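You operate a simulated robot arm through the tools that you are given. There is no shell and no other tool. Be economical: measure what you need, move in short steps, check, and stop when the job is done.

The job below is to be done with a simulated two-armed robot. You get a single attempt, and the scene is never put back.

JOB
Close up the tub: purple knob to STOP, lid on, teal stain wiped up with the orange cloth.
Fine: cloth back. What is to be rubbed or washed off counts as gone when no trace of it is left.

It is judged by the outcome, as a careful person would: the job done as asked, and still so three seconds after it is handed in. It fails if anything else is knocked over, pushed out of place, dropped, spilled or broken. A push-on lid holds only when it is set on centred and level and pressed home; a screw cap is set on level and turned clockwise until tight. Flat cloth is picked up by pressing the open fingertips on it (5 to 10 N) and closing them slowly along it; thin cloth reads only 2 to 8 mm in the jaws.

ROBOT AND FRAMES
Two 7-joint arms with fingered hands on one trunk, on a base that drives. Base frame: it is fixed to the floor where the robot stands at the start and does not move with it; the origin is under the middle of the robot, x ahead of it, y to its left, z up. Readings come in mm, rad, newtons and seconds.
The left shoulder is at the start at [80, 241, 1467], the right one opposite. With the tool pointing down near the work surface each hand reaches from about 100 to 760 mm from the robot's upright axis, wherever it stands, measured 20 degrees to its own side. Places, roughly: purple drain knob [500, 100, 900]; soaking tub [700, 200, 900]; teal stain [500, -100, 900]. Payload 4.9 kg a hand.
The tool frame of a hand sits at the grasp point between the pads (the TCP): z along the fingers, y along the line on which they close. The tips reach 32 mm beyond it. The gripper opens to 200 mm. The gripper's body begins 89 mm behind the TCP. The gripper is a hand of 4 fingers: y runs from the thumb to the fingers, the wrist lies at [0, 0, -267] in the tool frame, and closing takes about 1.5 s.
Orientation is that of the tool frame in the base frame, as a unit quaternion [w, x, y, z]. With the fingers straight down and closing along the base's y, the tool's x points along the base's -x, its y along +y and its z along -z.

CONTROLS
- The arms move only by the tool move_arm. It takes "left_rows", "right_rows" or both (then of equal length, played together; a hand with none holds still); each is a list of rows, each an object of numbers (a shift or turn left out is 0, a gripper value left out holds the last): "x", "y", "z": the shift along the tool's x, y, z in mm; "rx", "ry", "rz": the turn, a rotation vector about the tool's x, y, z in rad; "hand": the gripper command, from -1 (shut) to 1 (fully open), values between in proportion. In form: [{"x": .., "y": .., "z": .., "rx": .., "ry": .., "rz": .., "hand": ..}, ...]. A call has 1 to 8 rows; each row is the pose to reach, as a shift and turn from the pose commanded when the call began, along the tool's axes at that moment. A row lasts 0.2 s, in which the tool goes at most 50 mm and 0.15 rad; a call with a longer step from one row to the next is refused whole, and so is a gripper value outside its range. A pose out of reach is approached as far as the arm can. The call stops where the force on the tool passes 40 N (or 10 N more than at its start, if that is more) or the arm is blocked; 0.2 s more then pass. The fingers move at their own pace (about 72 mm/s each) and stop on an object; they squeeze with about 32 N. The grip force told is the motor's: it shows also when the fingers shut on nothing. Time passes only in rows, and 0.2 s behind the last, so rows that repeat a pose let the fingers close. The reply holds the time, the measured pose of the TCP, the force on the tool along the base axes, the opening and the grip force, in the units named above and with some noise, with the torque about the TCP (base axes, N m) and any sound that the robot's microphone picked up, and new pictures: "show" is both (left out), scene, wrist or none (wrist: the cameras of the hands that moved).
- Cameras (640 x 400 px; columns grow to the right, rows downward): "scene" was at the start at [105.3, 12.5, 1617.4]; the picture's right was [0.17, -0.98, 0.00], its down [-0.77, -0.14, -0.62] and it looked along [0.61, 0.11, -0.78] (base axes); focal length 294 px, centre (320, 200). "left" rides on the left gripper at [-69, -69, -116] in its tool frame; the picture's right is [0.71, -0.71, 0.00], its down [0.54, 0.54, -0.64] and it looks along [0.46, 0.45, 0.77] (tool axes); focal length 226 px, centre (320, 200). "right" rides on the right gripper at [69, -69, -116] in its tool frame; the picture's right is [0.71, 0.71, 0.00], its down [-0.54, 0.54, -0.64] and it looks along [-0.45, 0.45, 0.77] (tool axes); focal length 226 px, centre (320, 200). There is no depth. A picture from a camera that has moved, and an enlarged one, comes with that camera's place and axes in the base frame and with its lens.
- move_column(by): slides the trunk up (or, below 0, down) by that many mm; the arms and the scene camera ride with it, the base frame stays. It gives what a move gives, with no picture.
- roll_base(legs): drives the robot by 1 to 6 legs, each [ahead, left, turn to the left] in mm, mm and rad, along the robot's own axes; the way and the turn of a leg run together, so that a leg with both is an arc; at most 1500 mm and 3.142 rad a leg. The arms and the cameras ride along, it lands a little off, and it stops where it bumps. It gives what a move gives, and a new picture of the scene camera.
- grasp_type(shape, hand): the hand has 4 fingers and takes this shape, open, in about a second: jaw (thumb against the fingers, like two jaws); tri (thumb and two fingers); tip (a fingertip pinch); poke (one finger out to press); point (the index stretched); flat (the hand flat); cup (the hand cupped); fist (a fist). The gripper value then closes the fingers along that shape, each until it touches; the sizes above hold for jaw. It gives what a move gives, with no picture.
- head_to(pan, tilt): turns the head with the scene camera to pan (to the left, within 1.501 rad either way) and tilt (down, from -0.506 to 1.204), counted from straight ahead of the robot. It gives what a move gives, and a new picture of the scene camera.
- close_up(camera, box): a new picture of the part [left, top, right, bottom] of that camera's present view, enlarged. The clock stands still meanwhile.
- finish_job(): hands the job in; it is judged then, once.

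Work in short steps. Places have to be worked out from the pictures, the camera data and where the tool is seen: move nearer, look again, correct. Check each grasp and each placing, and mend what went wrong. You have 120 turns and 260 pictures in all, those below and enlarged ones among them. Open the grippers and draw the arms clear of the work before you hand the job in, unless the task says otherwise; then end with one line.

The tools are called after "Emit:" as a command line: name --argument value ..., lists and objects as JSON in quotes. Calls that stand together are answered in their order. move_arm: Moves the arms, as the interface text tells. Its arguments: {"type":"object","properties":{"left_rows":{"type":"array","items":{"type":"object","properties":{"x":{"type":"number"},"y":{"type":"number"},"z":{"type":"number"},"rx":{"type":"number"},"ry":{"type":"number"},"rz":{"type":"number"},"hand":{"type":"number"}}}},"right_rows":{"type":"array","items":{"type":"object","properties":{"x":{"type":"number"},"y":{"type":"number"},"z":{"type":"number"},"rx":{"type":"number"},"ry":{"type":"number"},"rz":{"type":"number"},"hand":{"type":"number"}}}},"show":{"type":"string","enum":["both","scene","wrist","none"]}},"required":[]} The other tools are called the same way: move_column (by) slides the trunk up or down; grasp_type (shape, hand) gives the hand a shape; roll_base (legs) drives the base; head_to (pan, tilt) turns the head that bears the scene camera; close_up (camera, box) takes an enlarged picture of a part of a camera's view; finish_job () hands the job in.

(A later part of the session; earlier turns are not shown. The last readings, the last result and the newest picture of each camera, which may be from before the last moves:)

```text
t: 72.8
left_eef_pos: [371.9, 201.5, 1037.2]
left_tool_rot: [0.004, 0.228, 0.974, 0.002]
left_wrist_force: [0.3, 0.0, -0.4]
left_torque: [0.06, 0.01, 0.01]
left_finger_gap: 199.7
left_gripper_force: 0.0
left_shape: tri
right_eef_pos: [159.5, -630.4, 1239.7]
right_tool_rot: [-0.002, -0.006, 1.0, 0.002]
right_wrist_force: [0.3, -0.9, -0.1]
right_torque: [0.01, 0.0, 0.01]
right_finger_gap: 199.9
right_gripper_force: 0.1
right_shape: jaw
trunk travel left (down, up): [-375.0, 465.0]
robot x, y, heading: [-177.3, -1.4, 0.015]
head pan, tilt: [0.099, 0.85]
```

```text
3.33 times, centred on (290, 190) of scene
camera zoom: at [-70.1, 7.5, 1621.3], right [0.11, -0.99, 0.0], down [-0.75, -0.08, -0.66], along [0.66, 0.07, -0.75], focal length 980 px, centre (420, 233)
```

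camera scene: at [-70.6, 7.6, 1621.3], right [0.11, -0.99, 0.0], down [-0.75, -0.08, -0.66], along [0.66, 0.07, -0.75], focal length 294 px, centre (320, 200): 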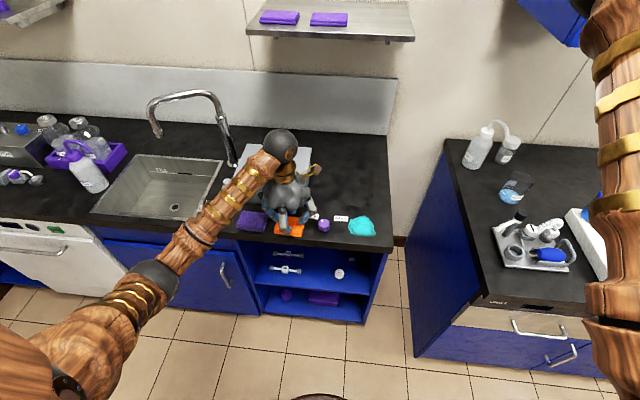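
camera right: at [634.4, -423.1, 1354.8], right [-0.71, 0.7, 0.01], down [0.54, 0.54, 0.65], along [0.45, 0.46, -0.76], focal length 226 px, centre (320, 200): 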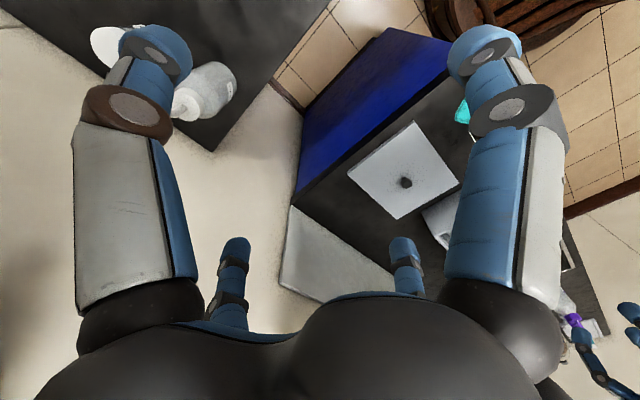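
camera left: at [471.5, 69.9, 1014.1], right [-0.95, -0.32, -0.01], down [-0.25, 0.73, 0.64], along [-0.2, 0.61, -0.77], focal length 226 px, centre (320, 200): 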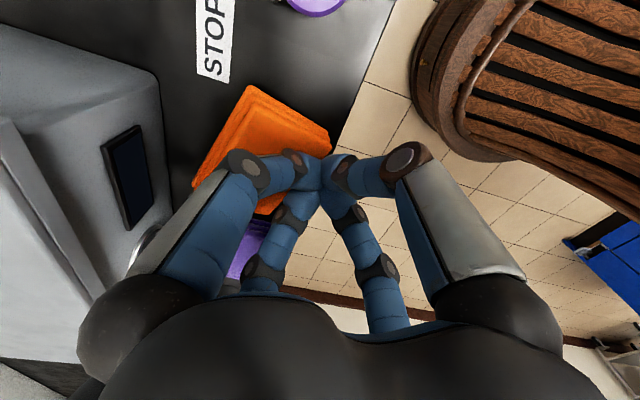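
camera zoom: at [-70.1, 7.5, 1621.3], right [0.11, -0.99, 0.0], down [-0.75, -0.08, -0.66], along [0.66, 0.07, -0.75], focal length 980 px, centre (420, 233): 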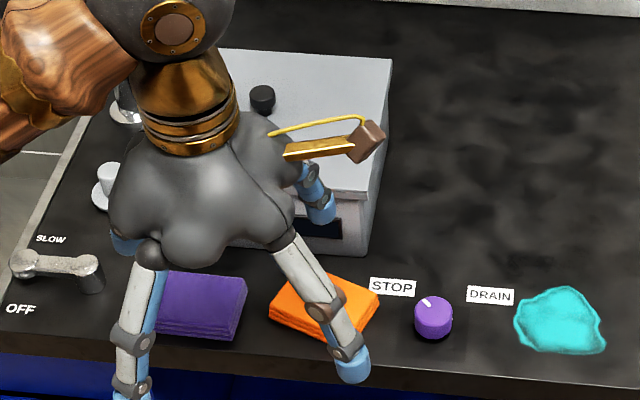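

Friction on top is too low to drag, but pushing an edge works. Plan: with closed fingers, push the cloth's rear-right end toward me so it turns to about 45° and comes away from the tub, then grip it by all four sides with the hand at 45°. First, jaw shape closed, over (535, 111).

Emit:
grasp_type --shape "jaw" --hand "left"

Emit:
move_arm --left_rows '[{"x": -25, "y": -1, "rz": -0.07, "hand": -1}, {"x": -50, "y": -2, "rz": -0.14}, {"x": -75, "y": -3, "rz": -0.21}, {"x": -100, "y": -4, "rz": -0.28}, {"x": -125, "y": -5, "rz": -0.35}, {"x": -150, "y": -6, "rz": -0.42}, {"x": -175, "y": -7, "rz": -0.46}, {"x": -187, "y": -8, "rz": -0.46}]' --show "wrist"

```text
t: 73.7
left_eef_pos: [371.8, 199.8, 1037.7]
left_tool_rot: [0.005, 0.228, 0.974, 0.001]
left_wrist_force: [-0.4, -0.2, -0.5]
left_torque: [-0.01, 0.01, -0.02]
left_finger_gap: 200.0
left_gripper_force: 0.1
left_shape: jaw
right_eef_pos: [159.5, -629.4, 1238.5]
right_tool_rot: [0.0, -0.006, 1.0, 0.002]
right_wrist_force: [0.0, 0.6, -0.1]
right_torque: [0.03, -0.01, -0.02]
right_finger_gap: 200.1
right_gripper_force: 0.2
right_shape: jaw
trunk travel left (down, up): [-375.0, 465.0]
robot x, y, heading: [-177.7, 0.9, 0.007]
head pan, tilt: [0.099, 0.85]
```

```text
t: 75.5
left_eef_pos: [534.0, 108.9, 1040.3]
left_tool_rot: [0.005, 0.0, 1.0, 0.001]
left_wrist_force: [0.2, 0.6, 0.0]
left_torque: [0.02, 0.02, 0.0]
left_finger_gap: 0.0
left_gripper_force: 26.3
left_shape: jaw
right_eef_pos: [159.3, -629.9, 1239.3]
right_tool_rot: [-0.003, -0.006, 1.0, 0.002]
right_wrist_force: [0.1, 0.2, -0.3]
right_torque: [0.0, 0.01, 0.0]
right_finger_gap: 200.2
right_gripper_force: 0.0
right_shape: jaw
trunk travel left (down, up): [-375.0, 465.0]
robot x, y, heading: [-177.3, -4.9, 0.009]
head pan, tilt: [0.099, 0.85]
camera left: at [602.0, 39.5, 1155.1], right [-0.71, -0.71, -0.01], down [-0.55, 0.54, 0.64], along [-0.45, 0.46, -0.77], focal length 226 px, centre (320, 200)
```

left: 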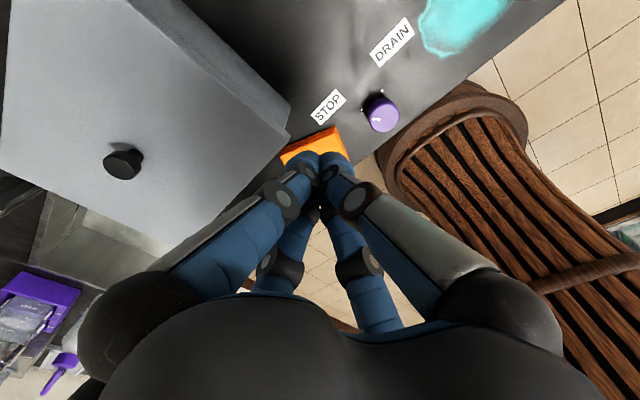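

Closed fully (gap 0). Descend behind the cloth's right end to TCP z≈897.

Emit:
move_arm --left_rows '[{"z": 40, "y": 1}, {"z": 80, "y": 1}, {"z": 110, "y": 1}, {"z": 130, "y": 1}, {"z": 138, "y": 1}, {"z": 143, "y": 1}]' --show "wrist"

Emit:
close_up --camera "scene" --box '[230, 160, 350, 245]'

```text
t: 76.9
left_eef_pos: [535.2, 109.5, 895.5]
left_tool_rot: [0.005, 0.001, 1.0, 0.001]
left_wrist_force: [0.5, -0.1, 0.4]
left_torque: [-0.01, 0.02, -0.04]
left_finger_gap: 0.0
left_gripper_force: 31.6
left_shape: jaw
right_eef_pos: [159.0, -629.6, 1239.8]
right_tool_rot: [-0.001, -0.006, 1.0, 0.001]
right_wrist_force: [0.4, -0.3, 1.3]
right_torque: [0.03, 0.03, 0.0]
right_finger_gap: 200.0
right_gripper_force: 0.1
right_shape: jaw
trunk travel left (down, up): [-375.0, 465.0]
robot x, y, heading: [-175.8, -0.8, 0.01]
head pan, tilt: [0.099, 0.85]
camera left: at [602.6, 40.3, 1011.5], right [-0.71, -0.71, -0.01], down [-0.55, 0.54, 0.64], along [-0.45, 0.46, -0.77], focal length 226 px, centre (320, 200)
```

left: 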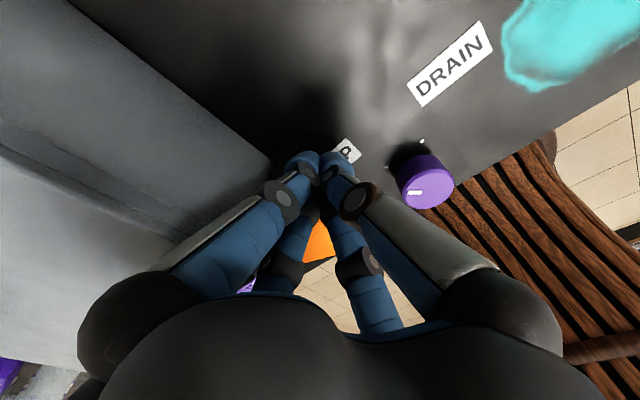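

```text
4.71 times, centred on (290, 202) of scene
camera zoom: at [-70.6, 7.3, 1621.3], right [0.11, -0.99, 0.0], down [-0.75, -0.08, -0.66], along [0.66, 0.07, -0.75], focal length 1384 px, centre (461, 188)
```

zoom: 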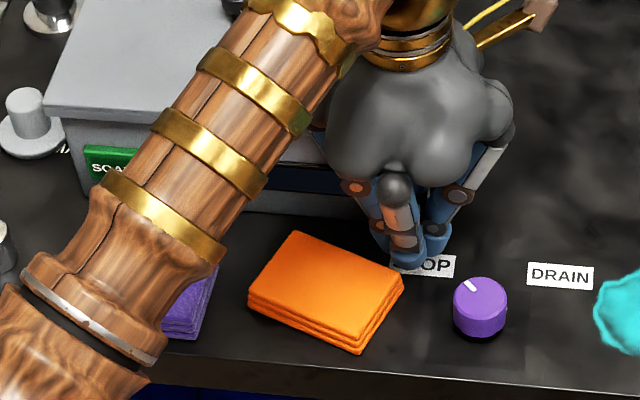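

Fingers are behind the rear-right corner. Now pull toward me with a little leftward drift, slowly.

Emit:
move_arm --left_rows '[{"x": 12, "y": 3}, {"x": 20, "y": 5}, {"x": 26, "y": 7}, {"x": 31, "y": 10}, {"x": 36, "y": 13}, {"x": 41, "y": 15}, {"x": 46, "y": 17}, {"x": 46, "y": 17}]' --show "none"

Emit:
close_up --camera "scene" --box '[230, 160, 350, 245]'

```text
t: 78.7
left_eef_pos: [490.0, 125.6, 896.5]
left_tool_rot: [0.004, 0.0, 1.0, 0.001]
left_wrist_force: [-0.8, 0.1, 0.8]
left_torque: [0.01, -0.01, 0.0]
left_finger_gap: 0.0
left_gripper_force: 31.6
left_shape: jaw
right_eef_pos: [157.6, -629.4, 1240.0]
right_tool_rot: [-0.002, -0.006, 1.0, 0.001]
right_wrist_force: [0.5, -0.3, 1.0]
right_torque: [0.02, -0.03, -0.03]
right_finger_gap: 200.1
right_gripper_force: 0.1
right_shape: jaw
trunk travel left (down, up): [-375.0, 465.0]
robot x, y, heading: [-177.5, 2.1, 0.011]
head pan, tilt: [0.099, 0.85]
```

```text
4.71 times, centred on (290, 202) of scene
camera zoom: at [-70.3, 7.4, 1621.3], right [0.11, -0.99, 0.0], down [-0.75, -0.08, -0.66], along [0.66, 0.07, -0.75], focal length 1384 px, centre (461, 188)
```

zoom: 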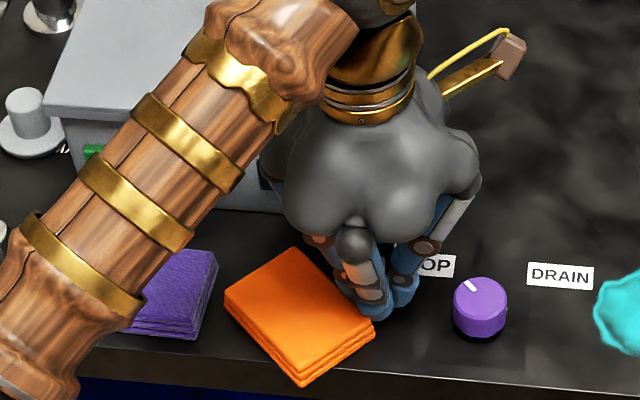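

The cloth is now turned about 41° and clear of the tub: centre ≈ (466,176). I'll rise, rotate the hand 0.71 rad, open to about 100 mm and centre over it.

Emit:
move_arm --left_rows '[{"x": -4, "z": -10}, {"x": -4, "z": -50}, {"x": 0, "z": -95, "rz": 0.1}, {"x": 8, "y": 20, "z": -105, "rz": 0.22, "hand": 0}, {"x": 16, "y": 40, "z": -105, "rz": 0.34, "hand": 0}, {"x": 24, "y": 50, "z": -105, "rz": 0.46, "hand": 0}, {"x": 24, "y": 50, "z": -105, "rz": 0.58, "hand": 0}, {"x": 24, "y": 50, "z": -105, "rz": 0.7, "hand": 0}]' --show "wrist"

Emit:
close_up --camera "scene" --box '[230, 160, 350, 245]'

```text
t: 80.5
left_eef_pos: [464.4, 176.7, 1001.3]
left_tool_rot: [0.005, 0.345, 0.939, 0.002]
left_wrist_force: [-0.3, 0.0, 0.1]
left_torque: [-0.05, 0.02, -0.02]
left_finger_gap: 99.5
left_gripper_force: 0.0
left_shape: jaw
right_eef_pos: [158.7, -629.3, 1238.9]
right_tool_rot: [-0.001, -0.007, 1.0, 0.003]
right_wrist_force: [0.6, 1.2, -0.6]
right_torque: [-0.01, -0.01, -0.03]
right_finger_gap: 200.1
right_gripper_force: 0.1
right_shape: jaw
trunk travel left (down, up): [-375.0, 465.0]
robot x, y, heading: [-177.3, 0.1, 0.015]
head pan, tilt: [0.099, 0.85]
camera left: at [470.3, 79.0, 1116.1], right [-1.0, -0.08, -0.01], down [-0.07, 0.76, 0.64], along [-0.05, 0.64, -0.77], focal length 226 px, centre (320, 200)
```

left: 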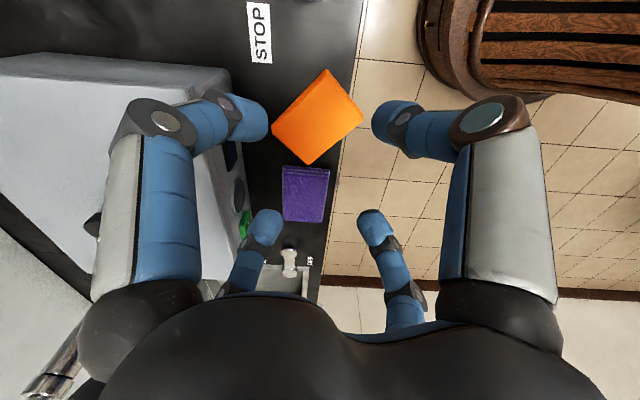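

```text
4.71 times, centred on (290, 202) of scene
camera zoom: at [-70.4, 7.7, 1621.3], right [0.11, -0.99, 0.0], down [-0.75, -0.08, -0.66], along [0.66, 0.07, -0.75], focal length 1384 px, centre (461, 188)
```

zoom: 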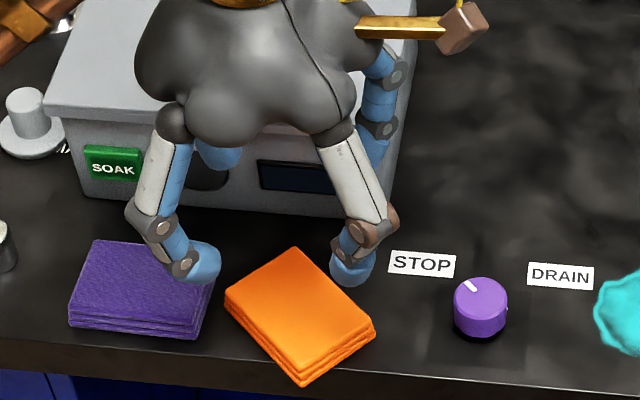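

Hand is well aligned; small correction and descend to just above the cloth for a check.

Emit:
move_arm --left_rows '[{"x": -5, "y": -2, "z": 30}, {"x": -5, "y": -2, "z": 60}, {"x": -5, "y": -2, "z": 80}, {"x": -5, "y": -2, "z": 88}, {"x": -5, "y": -2, "z": 88}]' --show "wrist"

Emit:
close_up --camera "scene" --box '[230, 170, 330, 245]'

```text
t: 81.7
left_eef_pos: [468.0, 173.1, 912.3]
left_tool_rot: [0.005, 0.344, 0.939, 0.003]
left_wrist_force: [0.4, -0.2, -0.4]
left_torque: [0.03, 0.02, -0.01]
left_finger_gap: 99.8
left_gripper_force: 0.0
left_shape: jaw
right_eef_pos: [158.7, -629.0, 1239.4]
right_tool_rot: [-0.001, -0.006, 1.0, 0.001]
right_wrist_force: [0.2, -0.4, 0.9]
right_torque: [0.0, 0.0, 0.0]
right_finger_gap: 200.0
right_gripper_force: 0.1
right_shape: jaw
trunk travel left (down, up): [-375.0, 465.0]
robot x, y, heading: [-176.7, -0.4, 0.009]
head pan, tilt: [0.099, 0.85]
camera left: at [474.5, 74.7, 1027.8], right [-1.0, -0.08, -0.01], down [-0.07, 0.76, 0.64], along [-0.05, 0.64, -0.77], focal length 226 px, centre (320, 200)
```

left: 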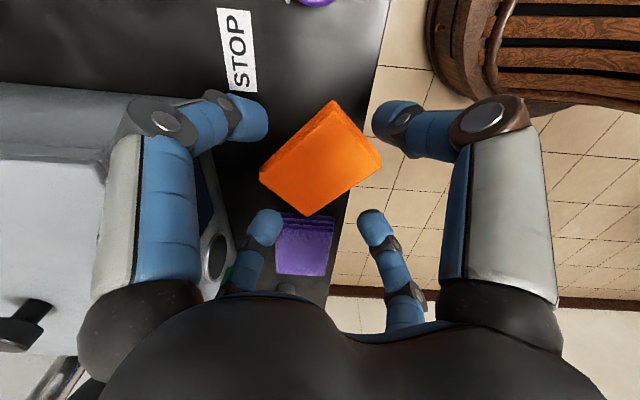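

```text
5.33 times, centred on (280, 208) of scene
camera zoom: at [-70.5, 7.7, 1621.3], right [0.11, -0.99, 0.0], down [-0.75, -0.08, -0.66], along [0.66, 0.07, -0.75], focal length 1568 px, centre (533, 160)
```

zoom: 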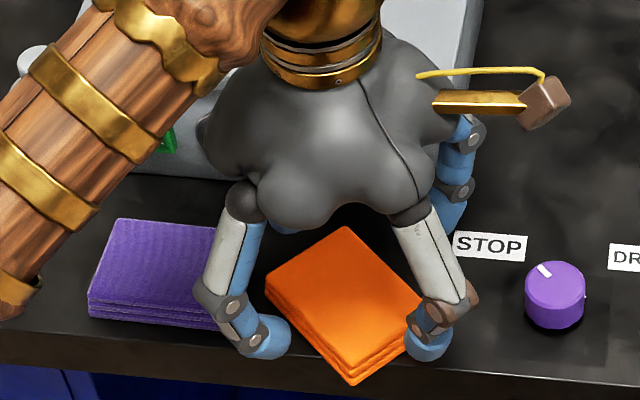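

Well centred and aligned. Descend 16 mm and close on the cloth's sides.

Emit:
move_arm --left_rows '[{"z": 8}, {"z": 16}, {"z": 16, "hand": -0.2}, {"z": 16, "hand": -0.4}, {"z": 16, "hand": -0.7}, {"z": 16, "hand": -1}, {"z": 16, "hand": -1}, {"z": 16, "hand": -1}]' --show "wrist"

Emit:
close_up --camera "scene" --box '[230, 170, 330, 245]'

```text
t: 83.5
left_eef_pos: [467.8, 172.9, 896.9]
left_tool_rot: [0.005, 0.344, 0.939, 0.002]
left_wrist_force: [0.8, -0.5, 8.4]
left_torque: [-0.04, -0.21, -0.05]
left_finger_gap: 73.9
left_gripper_force: 31.5
left_shape: jaw
right_eef_pos: [157.4, -629.2, 1239.9]
right_tool_rot: [0.0, -0.007, 1.0, 0.002]
right_wrist_force: [-0.1, -0.8, -0.3]
right_torque: [-0.01, -0.01, -0.03]
right_finger_gap: 199.7
right_gripper_force: 0.0
right_shape: jaw
trunk travel left (down, up): [-375.0, 465.0]
robot x, y, heading: [-179.0, -0.2, 0.012]
head pan, tilt: [0.099, 0.85]
camera left: at [474.6, 74.6, 1012.7], right [-1.0, -0.08, -0.01], down [-0.07, 0.76, 0.64], along [-0.05, 0.64, -0.77], focal length 226 px, centre (320, 200)
```

left: 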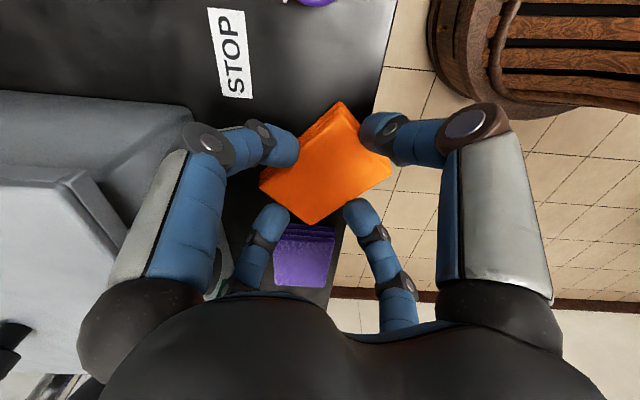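

```text
5.33 times, centred on (280, 208) of scene
camera zoom: at [-71.3, 7.3, 1621.4], right [0.11, -0.99, 0.0], down [-0.75, -0.08, -0.66], along [0.66, 0.07, -0.75], focal length 1568 px, centre (533, 160)
```

zoom: 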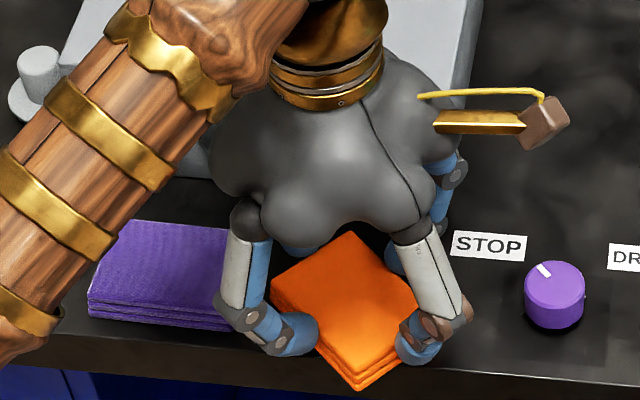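

Gripped at 74 mm with 31.5 N. Lift test by 40 mm.

Emit:
move_arm --left_rows '[{"z": -8, "hand": -1}, {"z": -16}, {"z": -28}, {"z": -40}, {"z": -40}]' --show "wrist"

Emit:
close_up --camera "scene" --box '[230, 170, 330, 245]'

```text
t: 84.7
left_eef_pos: [466.4, 172.5, 937.0]
left_tool_rot: [0.005, 0.344, 0.939, 0.002]
left_wrist_force: [0.5, 0.4, -0.6]
left_torque: [0.01, -0.02, 0.03]
left_finger_gap: 58.2
left_gripper_force: 32.2
left_shape: jaw
right_eef_pos: [157.3, -629.5, 1239.5]
right_tool_rot: [-0.001, -0.007, 1.0, 0.001]
right_wrist_force: [0.4, -0.5, -0.7]
right_torque: [0.03, -0.02, -0.02]
right_finger_gap: 199.9
right_gripper_force: 0.2
right_shape: jaw
trunk travel left (down, up): [-375.0, 465.0]
robot x, y, heading: [-180.4, -1.9, 0.01]
head pan, tilt: [0.099, 0.85]
camera left: at [473.5, 74.8, 1052.6], right [-1.0, -0.08, -0.01], down [-0.07, 0.76, 0.64], along [-0.05, 0.64, -0.77], focal length 226 px, centre (320, 200)
```

left: 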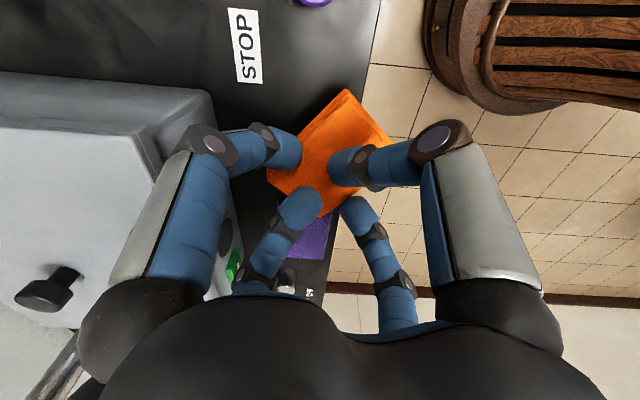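

```text
5.33 times, centred on (280, 208) of scene
camera zoom: at [-70.5, 7.4, 1621.3], right [0.11, -0.99, 0.0], down [-0.75, -0.08, -0.66], along [0.66, 0.07, -0.75], focal length 1568 px, centre (533, 160)
```

zoom: 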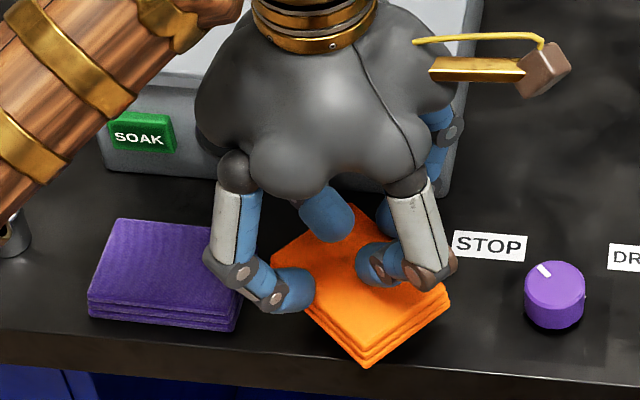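

The side fingers seem to hold it at 58 mm (its short width). I'll lift 40 mm further to see if it's airborne.

Emit:
move_arm --left_rows '[{"z": -20, "hand": -1}, {"z": -40}, {"z": -40}]' --show "wrist"

Emit:
close_up --camera "scene" --box '[230, 170, 330, 245]'

```text
t: 85.5
left_eef_pos: [466.6, 171.1, 976.3]
left_tool_rot: [0.005, 0.343, 0.939, 0.002]
left_wrist_force: [0.4, -0.1, 0.6]
left_torque: [0.0, 0.01, -0.03]
left_finger_gap: 58.3
left_gripper_force: 31.9
left_shape: jaw
right_eef_pos: [158.7, -629.5, 1239.2]
right_tool_rot: [-0.001, -0.006, 1.0, 0.002]
right_wrist_force: [0.7, 0.7, 0.2]
right_torque: [-0.02, -0.01, -0.01]
right_finger_gap: 200.0
right_gripper_force: 0.0
right_shape: jaw
trunk travel left (down, up): [-375.0, 465.0]
robot x, y, heading: [-181.7, -2.2, 0.012]
head pan, tilt: [0.099, 0.85]
camera left: at [473.1, 74.2, 1092.4], right [-1.0, -0.08, -0.01], down [-0.07, 0.76, 0.64], along [-0.05, 0.64, -0.77], focal length 226 px, centre (320, 200)
```

left: 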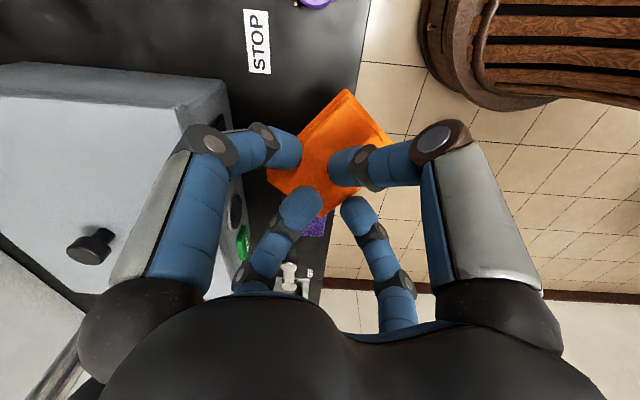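

```text
5.33 times, centred on (280, 208) of scene
camera zoom: at [-70.3, 7.5, 1621.3], right [0.11, -0.99, 0.0], down [-0.75, -0.08, -0.66], along [0.66, 0.07, -0.75], focal length 1568 px, centre (533, 160)
```

zoom: 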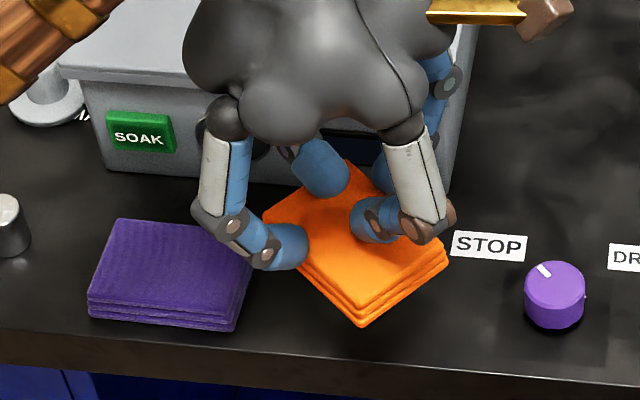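

The cloth is airborne and firmly held. Now carry it over the knob to the stain's left side, around TCP (500,-15).

Emit:
move_arm --left_rows '[{"x": -25, "y": -20, "z": -10, "hand": -1}, {"x": -50, "y": -40, "z": -10}, {"x": -75, "y": -60, "z": -10}, {"x": -100, "y": -80, "z": -10}, {"x": -125, "y": -100, "z": -10}, {"x": -148, "y": -119, "z": 10}, {"x": -148, "y": -119, "z": 40}, {"x": -148, "y": -119, "z": 55}]'

```text
t: 87.3
left_eef_pos: [503.9, -17.1, 923.0]
left_tool_rot: [0.004, 0.343, 0.939, 0.002]
left_wrist_force: [-1.4, -0.2, -0.3]
left_torque: [-0.02, 0.0, -0.01]
left_finger_gap: 58.1
left_gripper_force: 31.9
left_shape: jaw
right_eef_pos: [159.4, -629.9, 1239.4]
right_tool_rot: [-0.001, -0.006, 1.0, 0.002]
right_wrist_force: [-0.8, -0.2, 0.0]
right_torque: [-0.01, 0.02, 0.02]
right_finger_gap: 200.0
right_gripper_force: 0.0
right_shape: jaw
trunk travel left (down, up): [-375.0, 465.0]
robot x, y, heading: [-178.0, 1.9, 0.008]
head pan, tilt: [0.099, 0.85]
camera scene: at [-70.5, 7.4, 1621.3], right [0.11, -0.99, 0.0], down [-0.75, -0.08, -0.66], along [0.66, 0.07, -0.75], focal length 294 px, centre (320, 200)
camera left: at [510.1, -113.8, 1038.1], right [-1.0, -0.08, -0.01], down [-0.07, 0.76, 0.64], along [-0.05, 0.64, -0.77], focal length 226 px, centre (320, 200)
```

scene: 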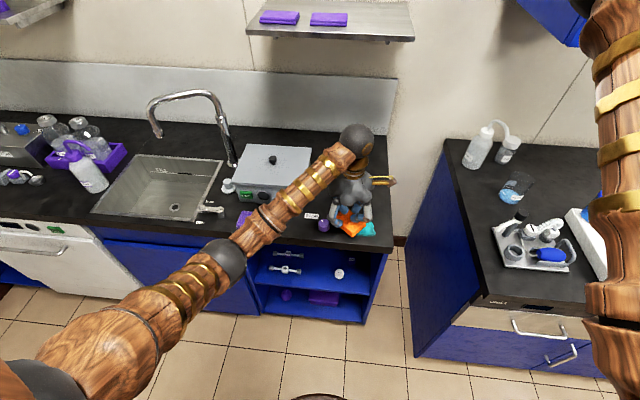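
left: 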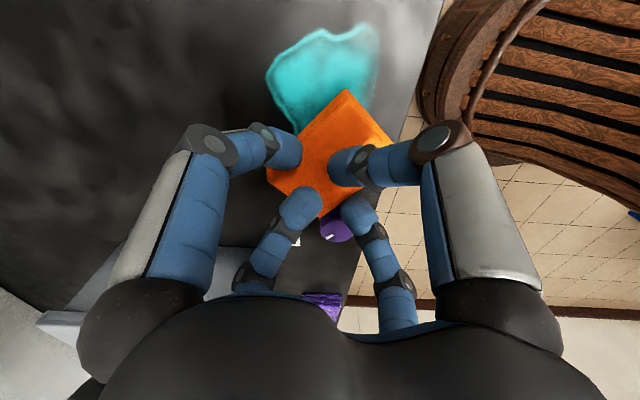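

Cloth is next to the stain. Shift 10 mm right and lower gently to contact.

Emit:
move_arm --left_rows '[{"x": -6.4, "y": -7.7, "z": 8, "hand": -1}, {"x": -6.4, "y": -7.7, "z": 16}, {"x": -6.4, "y": -7.7, "z": 20}, {"x": -6.4, "y": -7.7, "z": 23}, {"x": -6.4, "y": -7.7, "z": 25}]' --show "none"

```text
t: 88.5
left_eef_pos: [504.7, -26.3, 901.2]
left_tool_rot: [0.007, 0.343, 0.939, 0.003]
left_wrist_force: [1.2, -0.2, 32.3]
left_torque: [0.08, 0.21, -0.01]
left_finger_gap: 58.5
left_gripper_force: 31.8
left_shape: jaw
right_eef_pos: [156.2, -630.8, 1240.5]
right_tool_rot: [0.0, -0.006, 1.0, 0.002]
right_wrist_force: [-0.2, -0.7, -0.4]
right_torque: [-0.01, -0.02, 0.0]
right_finger_gap: 200.0
right_gripper_force: 0.0
right_shape: jaw
trunk travel left (down, up): [-375.0, 465.0]
robot x, y, heading: [-179.2, -2.0, 0.012]
head pan, tilt: [0.099, 0.85]
```

Contact made at 32 N; easing 2 mm and starting wiping strokes to the right and back.

Emit:
move_arm --left_rows '[{"z": -2, "hand": -1}, {"x": -16.1, "y": -19.1, "z": -2}, {"x": -32.2, "y": -38.3, "z": -2}, {"x": -46.4, "y": -55, "z": -2}, {"x": -63.2, "y": -40.9, "z": -2}, {"x": -45.8, "y": -20.3, "z": -2}, {"x": -26.5, "y": 2.7, "z": -2}, {"x": -16.8, "y": 14.2, "z": -2}]' --show "wrist"

Emit:
close_up --camera "scene" --box '[290, 160, 400, 250]'

```text
t: 90.3
left_eef_pos: [526.2, -25.5, 901.8]
left_tool_rot: [0.005, 0.343, 0.939, 0.002]
left_wrist_force: [-0.9, -7.3, 20.9]
left_torque: [-0.39, -0.13, -0.05]
left_finger_gap: 58.3
left_gripper_force: 32.2
left_shape: jaw
right_eef_pos: [156.1, -630.3, 1239.7]
right_tool_rot: [-0.001, -0.007, 1.0, 0.001]
right_wrist_force: [0.4, 0.4, 0.2]
right_torque: [-0.08, 0.04, 0.0]
right_finger_gap: 200.0
right_gripper_force: 0.0
right_shape: jaw
trunk travel left (down, up): [-375.0, 465.0]
robot x, y, heading: [-177.9, -1.9, 0.012]
head pan, tilt: [0.099, 0.85]
camera left: at [532.1, -122.7, 1016.6], right [-1.0, -0.08, -0.01], down [-0.07, 0.76, 0.64], along [-0.05, 0.64, -0.77], focal length 226 px, centre (320, 200)
```

left: 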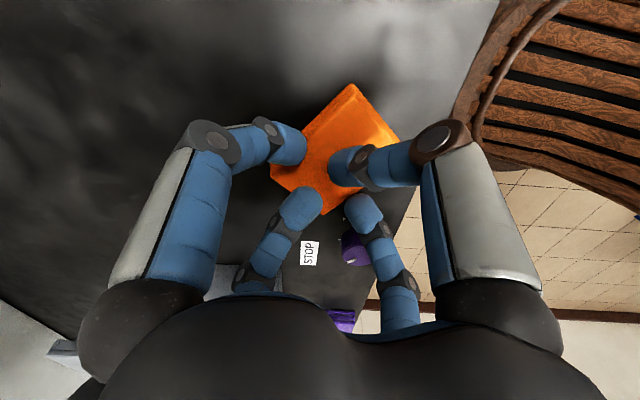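

```text
4.44 times, centred on (345, 205) of scene
camera zoom: at [-72.7, 7.1, 1621.5], right [0.11, -0.99, 0.0], down [-0.75, -0.08, -0.66], along [0.66, 0.07, -0.75], focal length 1307 px, centre (209, 178)
```

zoom: 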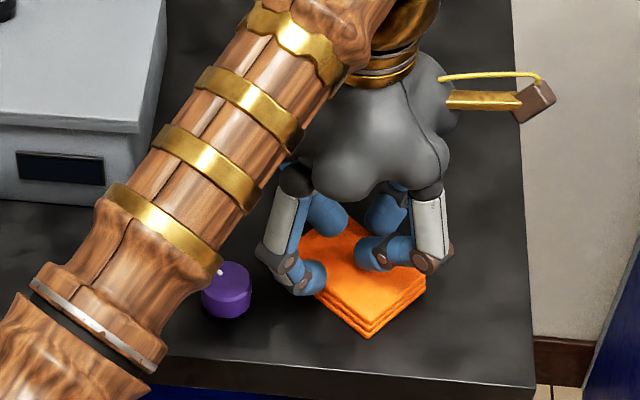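

Nearly all gone already. One more round covering the front and right side.

Emit:
move_arm --left_rows '[{"x": 8.9, "y": -20.6, "hand": -1}, {"x": 19.2, "y": -42.3}, {"x": -0.1, "y": -65.3}, {"x": -19.4, "y": -88.2}, {"x": -36.2, "y": -74.1}, {"x": -51.5, "y": -61.2}, {"x": -39.9, "y": -31.8}, {"x": -20.5, "y": -8.9}]' --show "none"

Emit:
move_arm --left_rows '[{"z": -15, "hand": -1}, {"z": -40}, {"z": -70}, {"z": -95}, {"z": -95, "x": 25, "y": 20}, {"z": -95, "x": 50, "y": 40}, {"z": -95, "x": 75, "y": 60}, {"z": -95, "x": 100, "y": 80}]' --show "wrist"

Emit:
close_up --camera "scene" --box '[310, 180, 400, 250]'

```text
t: 92.1
left_eef_pos: [533.6, -44.9, 901.4]
left_tool_rot: [0.006, 0.345, 0.939, 0.002]
left_wrist_force: [0.3, -8.0, 24.6]
left_torque: [-0.72, -0.28, -0.03]
left_finger_gap: 58.7
left_gripper_force: 32.0
left_shape: jaw
right_eef_pos: [154.8, -629.7, 1240.1]
right_tool_rot: [-0.001, -0.005, 1.0, 0.002]
right_wrist_force: [-0.1, 0.4, 0.8]
right_torque: [0.02, -0.01, -0.01]
right_finger_gap: 200.0
right_gripper_force: 0.1
right_shape: jaw
trunk travel left (down, up): [-375.0, 465.0]
robot x, y, heading: [-180.9, -1.1, 0.009]
head pan, tilt: [0.099, 0.85]
```

```text
t: 93.9
left_eef_pos: [510.2, 82.6, 993.5]
left_tool_rot: [0.004, 0.343, 0.939, 0.001]
left_wrist_force: [-0.1, -0.2, -0.3]
left_torque: [-0.03, -0.02, 0.02]
left_finger_gap: 58.0
left_gripper_force: 32.6
left_shape: jaw
right_eef_pos: [157.8, -627.0, 1240.7]
right_tool_rot: [-0.001, -0.005, 1.0, 0.001]
right_wrist_force: [-0.2, 0.2, -0.5]
right_torque: [-0.06, 0.0, 0.02]
right_finger_gap: 200.0
right_gripper_force: 0.1
right_shape: jaw
trunk travel left (down, up): [-375.0, 465.0]
robot x, y, heading: [-179.2, -0.3, 0.014]
head pan, tilt: [0.099, 0.85]
camera left: at [517.1, -15.4, 1109.2], right [-1.0, -0.08, -0.01], down [-0.07, 0.76, 0.64], along [-0.05, 0.64, -0.77], focal length 226 px, centre (320, 200)
```

left: 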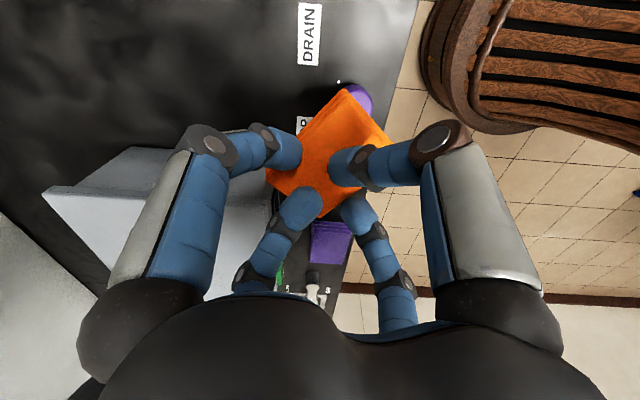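

```text
5.71 times, centred on (355, 215) of scene
camera zoom: at [-71.0, 9.7, 1621.3], right [0.11, -0.99, 0.0], down [-0.75, -0.08, -0.66], along [0.66, 0.07, -0.75], focal length 1680 px, centre (120, 114)
```

zoom: 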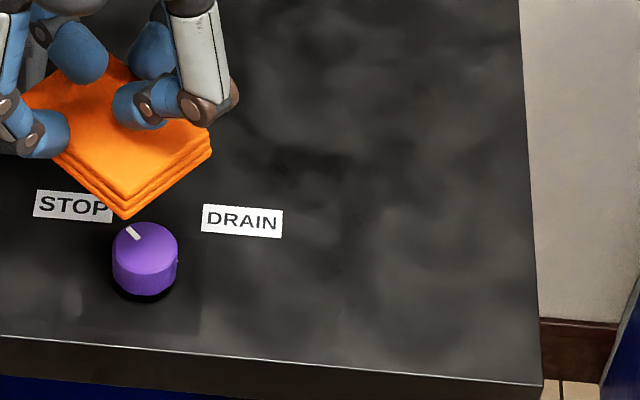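

The stain is completely gone. Now return the cloth to its place: over TCP (466,175) turning the hand back to near-straight.

Emit:
move_arm --left_rows '[{"x": 23, "y": 10, "rz": -0.1, "hand": -1}, {"x": 46, "y": 21, "rz": -0.2}, {"x": 70, "y": 32, "rz": -0.3}, {"x": 93, "y": 42, "rz": -0.4}, {"x": 93, "y": 42, "rz": -0.5}, {"x": 93, "y": 42, "z": 30, "rz": -0.5}, {"x": 93, "y": 42, "z": 60, "rz": -0.5}, {"x": 93, "y": 42, "z": 60, "rz": -0.5}]' --show "wrist"

Emit:
close_up --camera "scene" --box '[230, 160, 350, 245]'

```text
t: 95.7
left_eef_pos: [467.6, 173.5, 933.4]
left_tool_rot: [0.005, 0.1, 0.995, 0.0]
left_wrist_force: [-0.2, 0.0, -0.2]
left_torque: [0.05, -0.01, -0.01]
left_finger_gap: 58.0
left_gripper_force: 32.2
left_shape: jaw
right_eef_pos: [157.5, -629.1, 1238.8]
right_tool_rot: [-0.001, -0.006, 1.0, 0.001]
right_wrist_force: [0.5, 0.2, 0.1]
right_torque: [0.01, -0.01, -0.01]
right_finger_gap: 200.0
right_gripper_force: 0.0
right_shape: jaw
trunk travel left (down, up): [-375.0, 465.0]
robot x, y, heading: [-179.7, -3.9, 0.011]
head pan, tilt: [0.099, 0.85]
camera left: at [519.8, 91.7, 1049.0], right [-0.83, -0.55, -0.01], down [-0.43, 0.64, 0.64], along [-0.35, 0.54, -0.77], focal length 226 px, centre (320, 200)
```

left: 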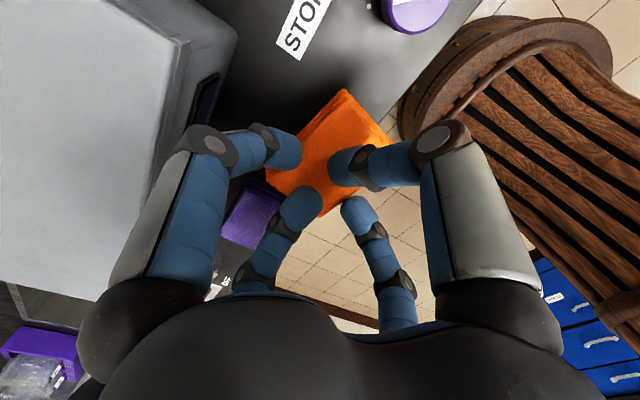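

```text
4.71 times, centred on (290, 202) of scene
camera zoom: at [-70.4, 7.3, 1621.3], right [0.11, -0.99, 0.0], down [-0.75, -0.08, -0.66], along [0.66, 0.07, -0.75], focal length 1384 px, centre (461, 188)
```

zoom: 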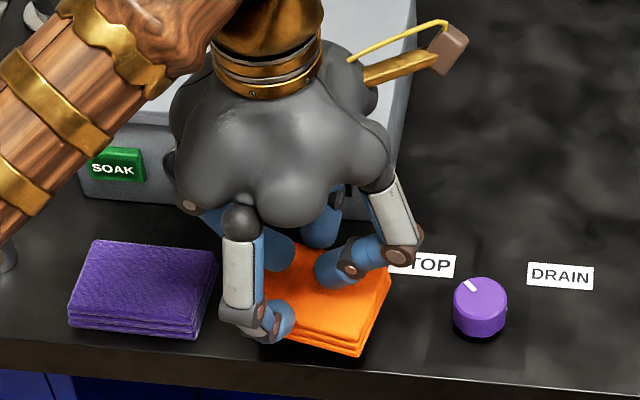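

Nearly in place. Shift 4 mm toward me, lower to contact (~TCP 903), and release with a small opening.

Emit:
move_arm --left_rows '[{"x": 4, "z": 10, "hand": -1}, {"x": 4, "z": 20}, {"x": 4, "z": 27}, {"x": 4, "z": 30}, {"x": 4, "z": 30}]' --show "none"

```text
t: 96.9
left_eef_pos: [463.0, 173.2, 902.4]
left_tool_rot: [0.004, 0.1, 0.995, 0.0]
left_wrist_force: [-0.8, 0.3, 0.0]
left_torque: [-0.03, 0.0, -0.02]
left_finger_gap: 58.1
left_gripper_force: 31.8
left_shape: jaw
right_eef_pos: [157.9, -629.2, 1239.6]
right_tool_rot: [-0.002, -0.006, 1.0, 0.001]
right_wrist_force: [-0.5, 0.2, 0.1]
right_torque: [-0.01, 0.02, -0.02]
right_finger_gap: 199.9
right_gripper_force: 0.1
right_shape: jaw
trunk travel left (down, up): [-375.0, 465.0]
robot x, y, heading: [-176.6, 0.3, 0.011]
head pan, tilt: [0.099, 0.85]
```

Emit:
move_arm --left_rows '[{"z": 2, "hand": -1}, {"z": 2, "hand": -0.34}, {"z": 2, "hand": -0.34}, {"z": 2, "hand": -0.34}, {"z": -10, "hand": -0.34}, {"z": -30, "hand": -0.34}]' --show "wrist"

Emit:
close_up --camera "scene" --box '[230, 160, 350, 245]'

```text
t: 98.3
left_eef_pos: [461.1, 173.2, 934.0]
left_tool_rot: [0.004, 0.101, 0.995, 0.0]
left_wrist_force: [-0.3, 0.0, 0.1]
left_torque: [-0.01, -0.02, -0.01]
left_finger_gap: 65.9
left_gripper_force: 0.1
left_shape: jaw
right_eef_pos: [157.7, -629.2, 1239.7]
right_tool_rot: [-0.001, -0.005, 1.0, 0.002]
right_wrist_force: [0.1, 0.2, -0.3]
right_torque: [0.03, 0.01, 0.0]
right_finger_gap: 200.2
right_gripper_force: 0.0
right_shape: jaw
trunk travel left (down, up): [-375.0, 465.0]
robot x, y, heading: [-182.6, -2.3, 0.012]
head pan, tilt: [0.099, 0.85]
camera left: at [514.1, 90.8, 1050.0], right [-0.83, -0.55, -0.01], down [-0.43, 0.64, 0.64], along [-0.35, 0.54, -0.77], focal length 226 px, centre (320, 200)
```

left: 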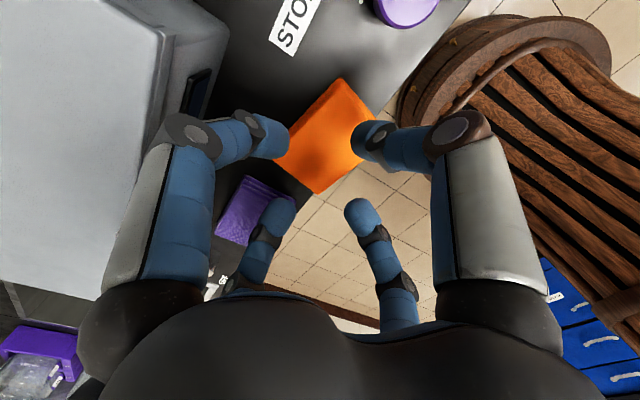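

```text
4.71 times, centred on (290, 202) of scene
camera zoom: at [-71.2, 7.6, 1621.2], right [0.11, -0.99, 0.0], down [-0.75, -0.08, -0.66], along [0.66, 0.07, -0.75], focal length 1384 px, centre (461, 188)
```

zoom: 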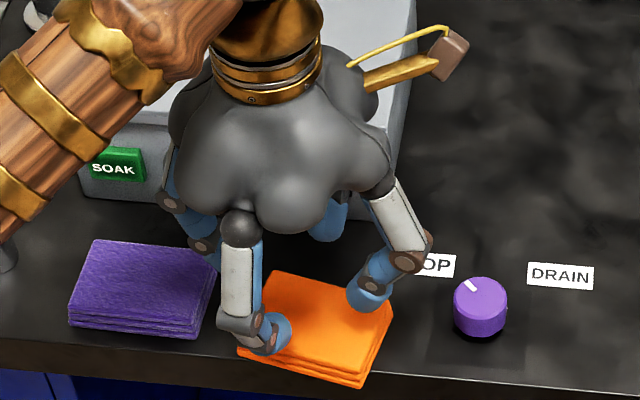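

Released. The cloth sits about 20 mm too near the edge and 11° turned, so I'll nudge it: closed fingers in front of it at y≈156, then push it back.

Emit:
move_arm --left_rows '[{"z": -25, "x": 10}, {"z": -40, "x": 40, "y": -12, "rz": -0.07}, {"z": -40, "x": 71, "y": -32, "rz": -0.14, "hand": -1}, {"z": -40, "x": 75, "y": -32, "rz": -0.2}, {"z": -40, "x": 75, "y": -32, "rz": -0.2}, {"z": -20, "x": 75, "y": -32, "rz": -0.2}, {"z": 10, "x": 75, "y": -32, "rz": -0.2}, {"z": 36, "x": 75, "y": -32, "rz": -0.2}]' --show "wrist"

Emit:
close_up --camera "scene" --box '[230, 160, 350, 245]'

```text
t: 100.1
left_eef_pos: [383.1, 156.4, 899.4]
left_tool_rot: [0.005, 0.0, 1.0, 0.001]
left_wrist_force: [-0.5, -0.1, 1.2]
left_torque: [-0.01, -0.01, 0.02]
left_finger_gap: 0.0
left_gripper_force: 31.6
left_shape: jaw
right_eef_pos: [158.4, -630.2, 1239.9]
right_tool_rot: [-0.001, -0.006, 1.0, 0.002]
right_wrist_force: [0.1, 1.4, 0.2]
right_torque: [0.0, 0.03, 0.03]
right_finger_gap: 200.2
right_gripper_force: 0.1
right_shape: jaw
trunk travel left (down, up): [-375.0, 465.0]
robot x, y, heading: [-179.7, -3.1, 0.004]
head pan, tilt: [0.099, 0.85]
camera left: at [450.1, 86.7, 1015.7], right [-0.71, -0.71, -0.01], down [-0.55, 0.54, 0.64], along [-0.45, 0.46, -0.77], focal length 226 px, centre (320, 200)
```

left: 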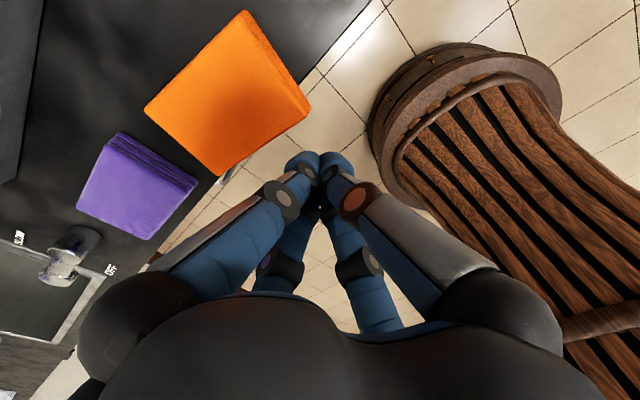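

```text
4.71 times, centred on (290, 202) of scene
camera zoom: at [-70.7, 7.3, 1621.4], right [0.11, -0.99, 0.0], down [-0.75, -0.08, -0.66], along [0.66, 0.07, -0.75], focal length 1384 px, centre (461, 188)
```

zoom: 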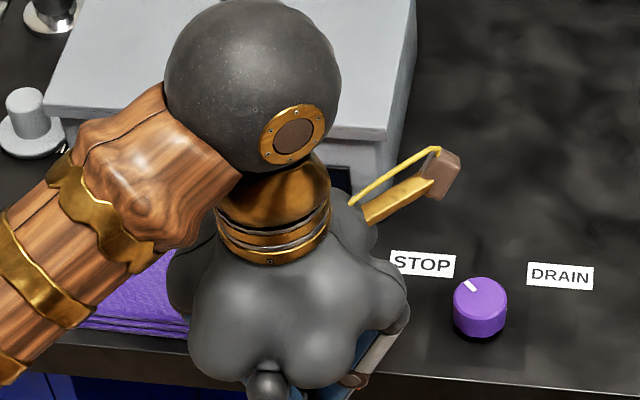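

Now push forward to TCP x≈431.

Emit:
move_arm --left_rows '[{"x": -15, "z": 2}, {"x": -28, "z": 2}, {"x": -34, "z": 2}, {"x": -40, "z": 2}, {"x": -44, "z": 2}, {"x": -48, "z": 2}, {"x": -48, "z": 2}]' --show "wrist"

```text
t: 101.7
left_eef_pos: [431.5, 157.2, 895.0]
left_tool_rot: [0.004, 0.001, 1.0, 0.0]
left_wrist_force: [0.4, -0.1, -0.2]
left_torque: [0.01, 0.03, 0.0]
left_finger_gap: 0.0
left_gripper_force: 32.0
left_shape: jaw
right_eef_pos: [158.1, -630.5, 1239.3]
right_tool_rot: [0.0, -0.006, 1.0, 0.001]
right_wrist_force: [0.4, -0.4, -0.3]
right_torque: [-0.01, 0.0, 0.03]
right_finger_gap: 200.0
right_gripper_force: 0.0
right_shape: jaw
trunk travel left (down, up): [-375.0, 465.0]
robot x, y, heading: [-176.8, -2.9, 0.011]
head pan, tilt: [0.099, 0.85]
camera left: at [499.3, 88.2, 1012.0], right [-0.71, -0.71, -0.01], down [-0.55, 0.54, 0.64], along [-0.45, 0.46, -0.77], focal length 226 px, centre (320, 200)
```

left: 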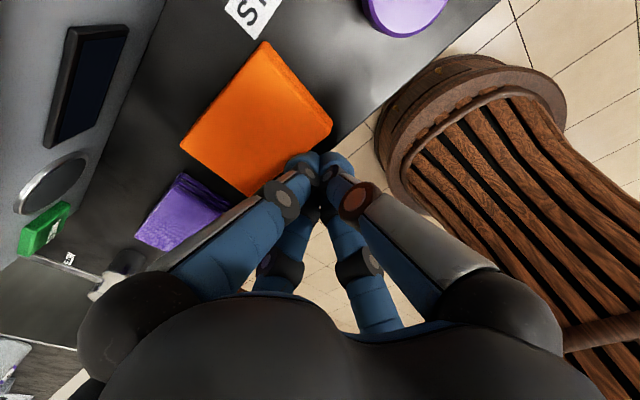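

The cloth is now within about 1 cm of its original spot and nearly straight. Back off, rise and inspect everything.

Emit:
move_arm --left_rows '[{"x": 30}, {"x": 60, "z": -10}, {"x": 75, "z": -50}, {"x": 80, "y": 20, "z": -90}, {"x": 80, "y": 60, "z": -110}, {"x": 80, "y": 105, "z": -125}, {"x": 80, "y": 150, "z": -140}, {"x": 80, "y": 195, "z": -150}]' --show "none"

Emit:
close_up --camera "scene" --box '[220, 130, 400, 250]'

Emit:
close_up --camera "scene" --box '[225, 140, 320, 215]'

```text
t: 103.5
left_eef_pos: [348.9, 353.1, 1045.4]
left_tool_rot: [0.004, 0.001, 1.0, 0.0]
left_wrist_force: [-1.0, 0.0, -0.1]
left_torque: [0.04, -0.02, 0.02]
left_finger_gap: 0.0
left_gripper_force: 32.0
left_shape: jaw
right_eef_pos: [158.1, -628.3, 1240.0]
right_tool_rot: [-0.001, -0.006, 1.0, 0.002]
right_wrist_force: [0.5, -0.5, 0.2]
right_torque: [0.01, 0.0, 0.01]
right_finger_gap: 199.8
right_gripper_force: 0.0
right_shape: jaw
trunk travel left (down, up): [-375.0, 465.0]
robot x, y, heading: [-179.6, -0.7, 0.015]
head pan, tilt: [0.099, 0.85]
```

```text
3.33 times, centred on (310, 190) of scene
camera zoom: at [-71.5, 9.4, 1621.3], right [0.11, -0.99, 0.0], down [-0.75, -0.08, -0.66], along [0.66, 0.07, -0.75], focal length 980 px, centre (353, 233)
```

zoom: 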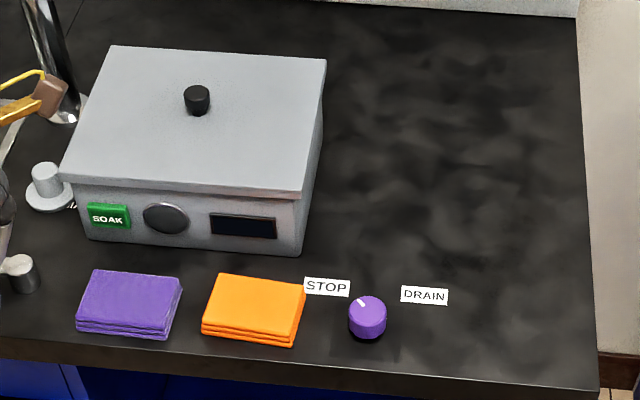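

```text
5.33 times, centred on (272, 178) of scene
camera zoom: at [-71.5, 9.4, 1621.3], right [0.11, -0.99, 0.0], down [-0.75, -0.08, -0.66], along [0.66, 0.07, -0.75], focal length 1568 px, centre (573, 320)
```

zoom: 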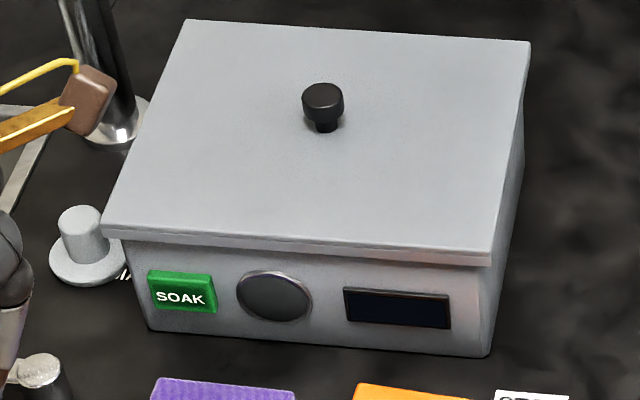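

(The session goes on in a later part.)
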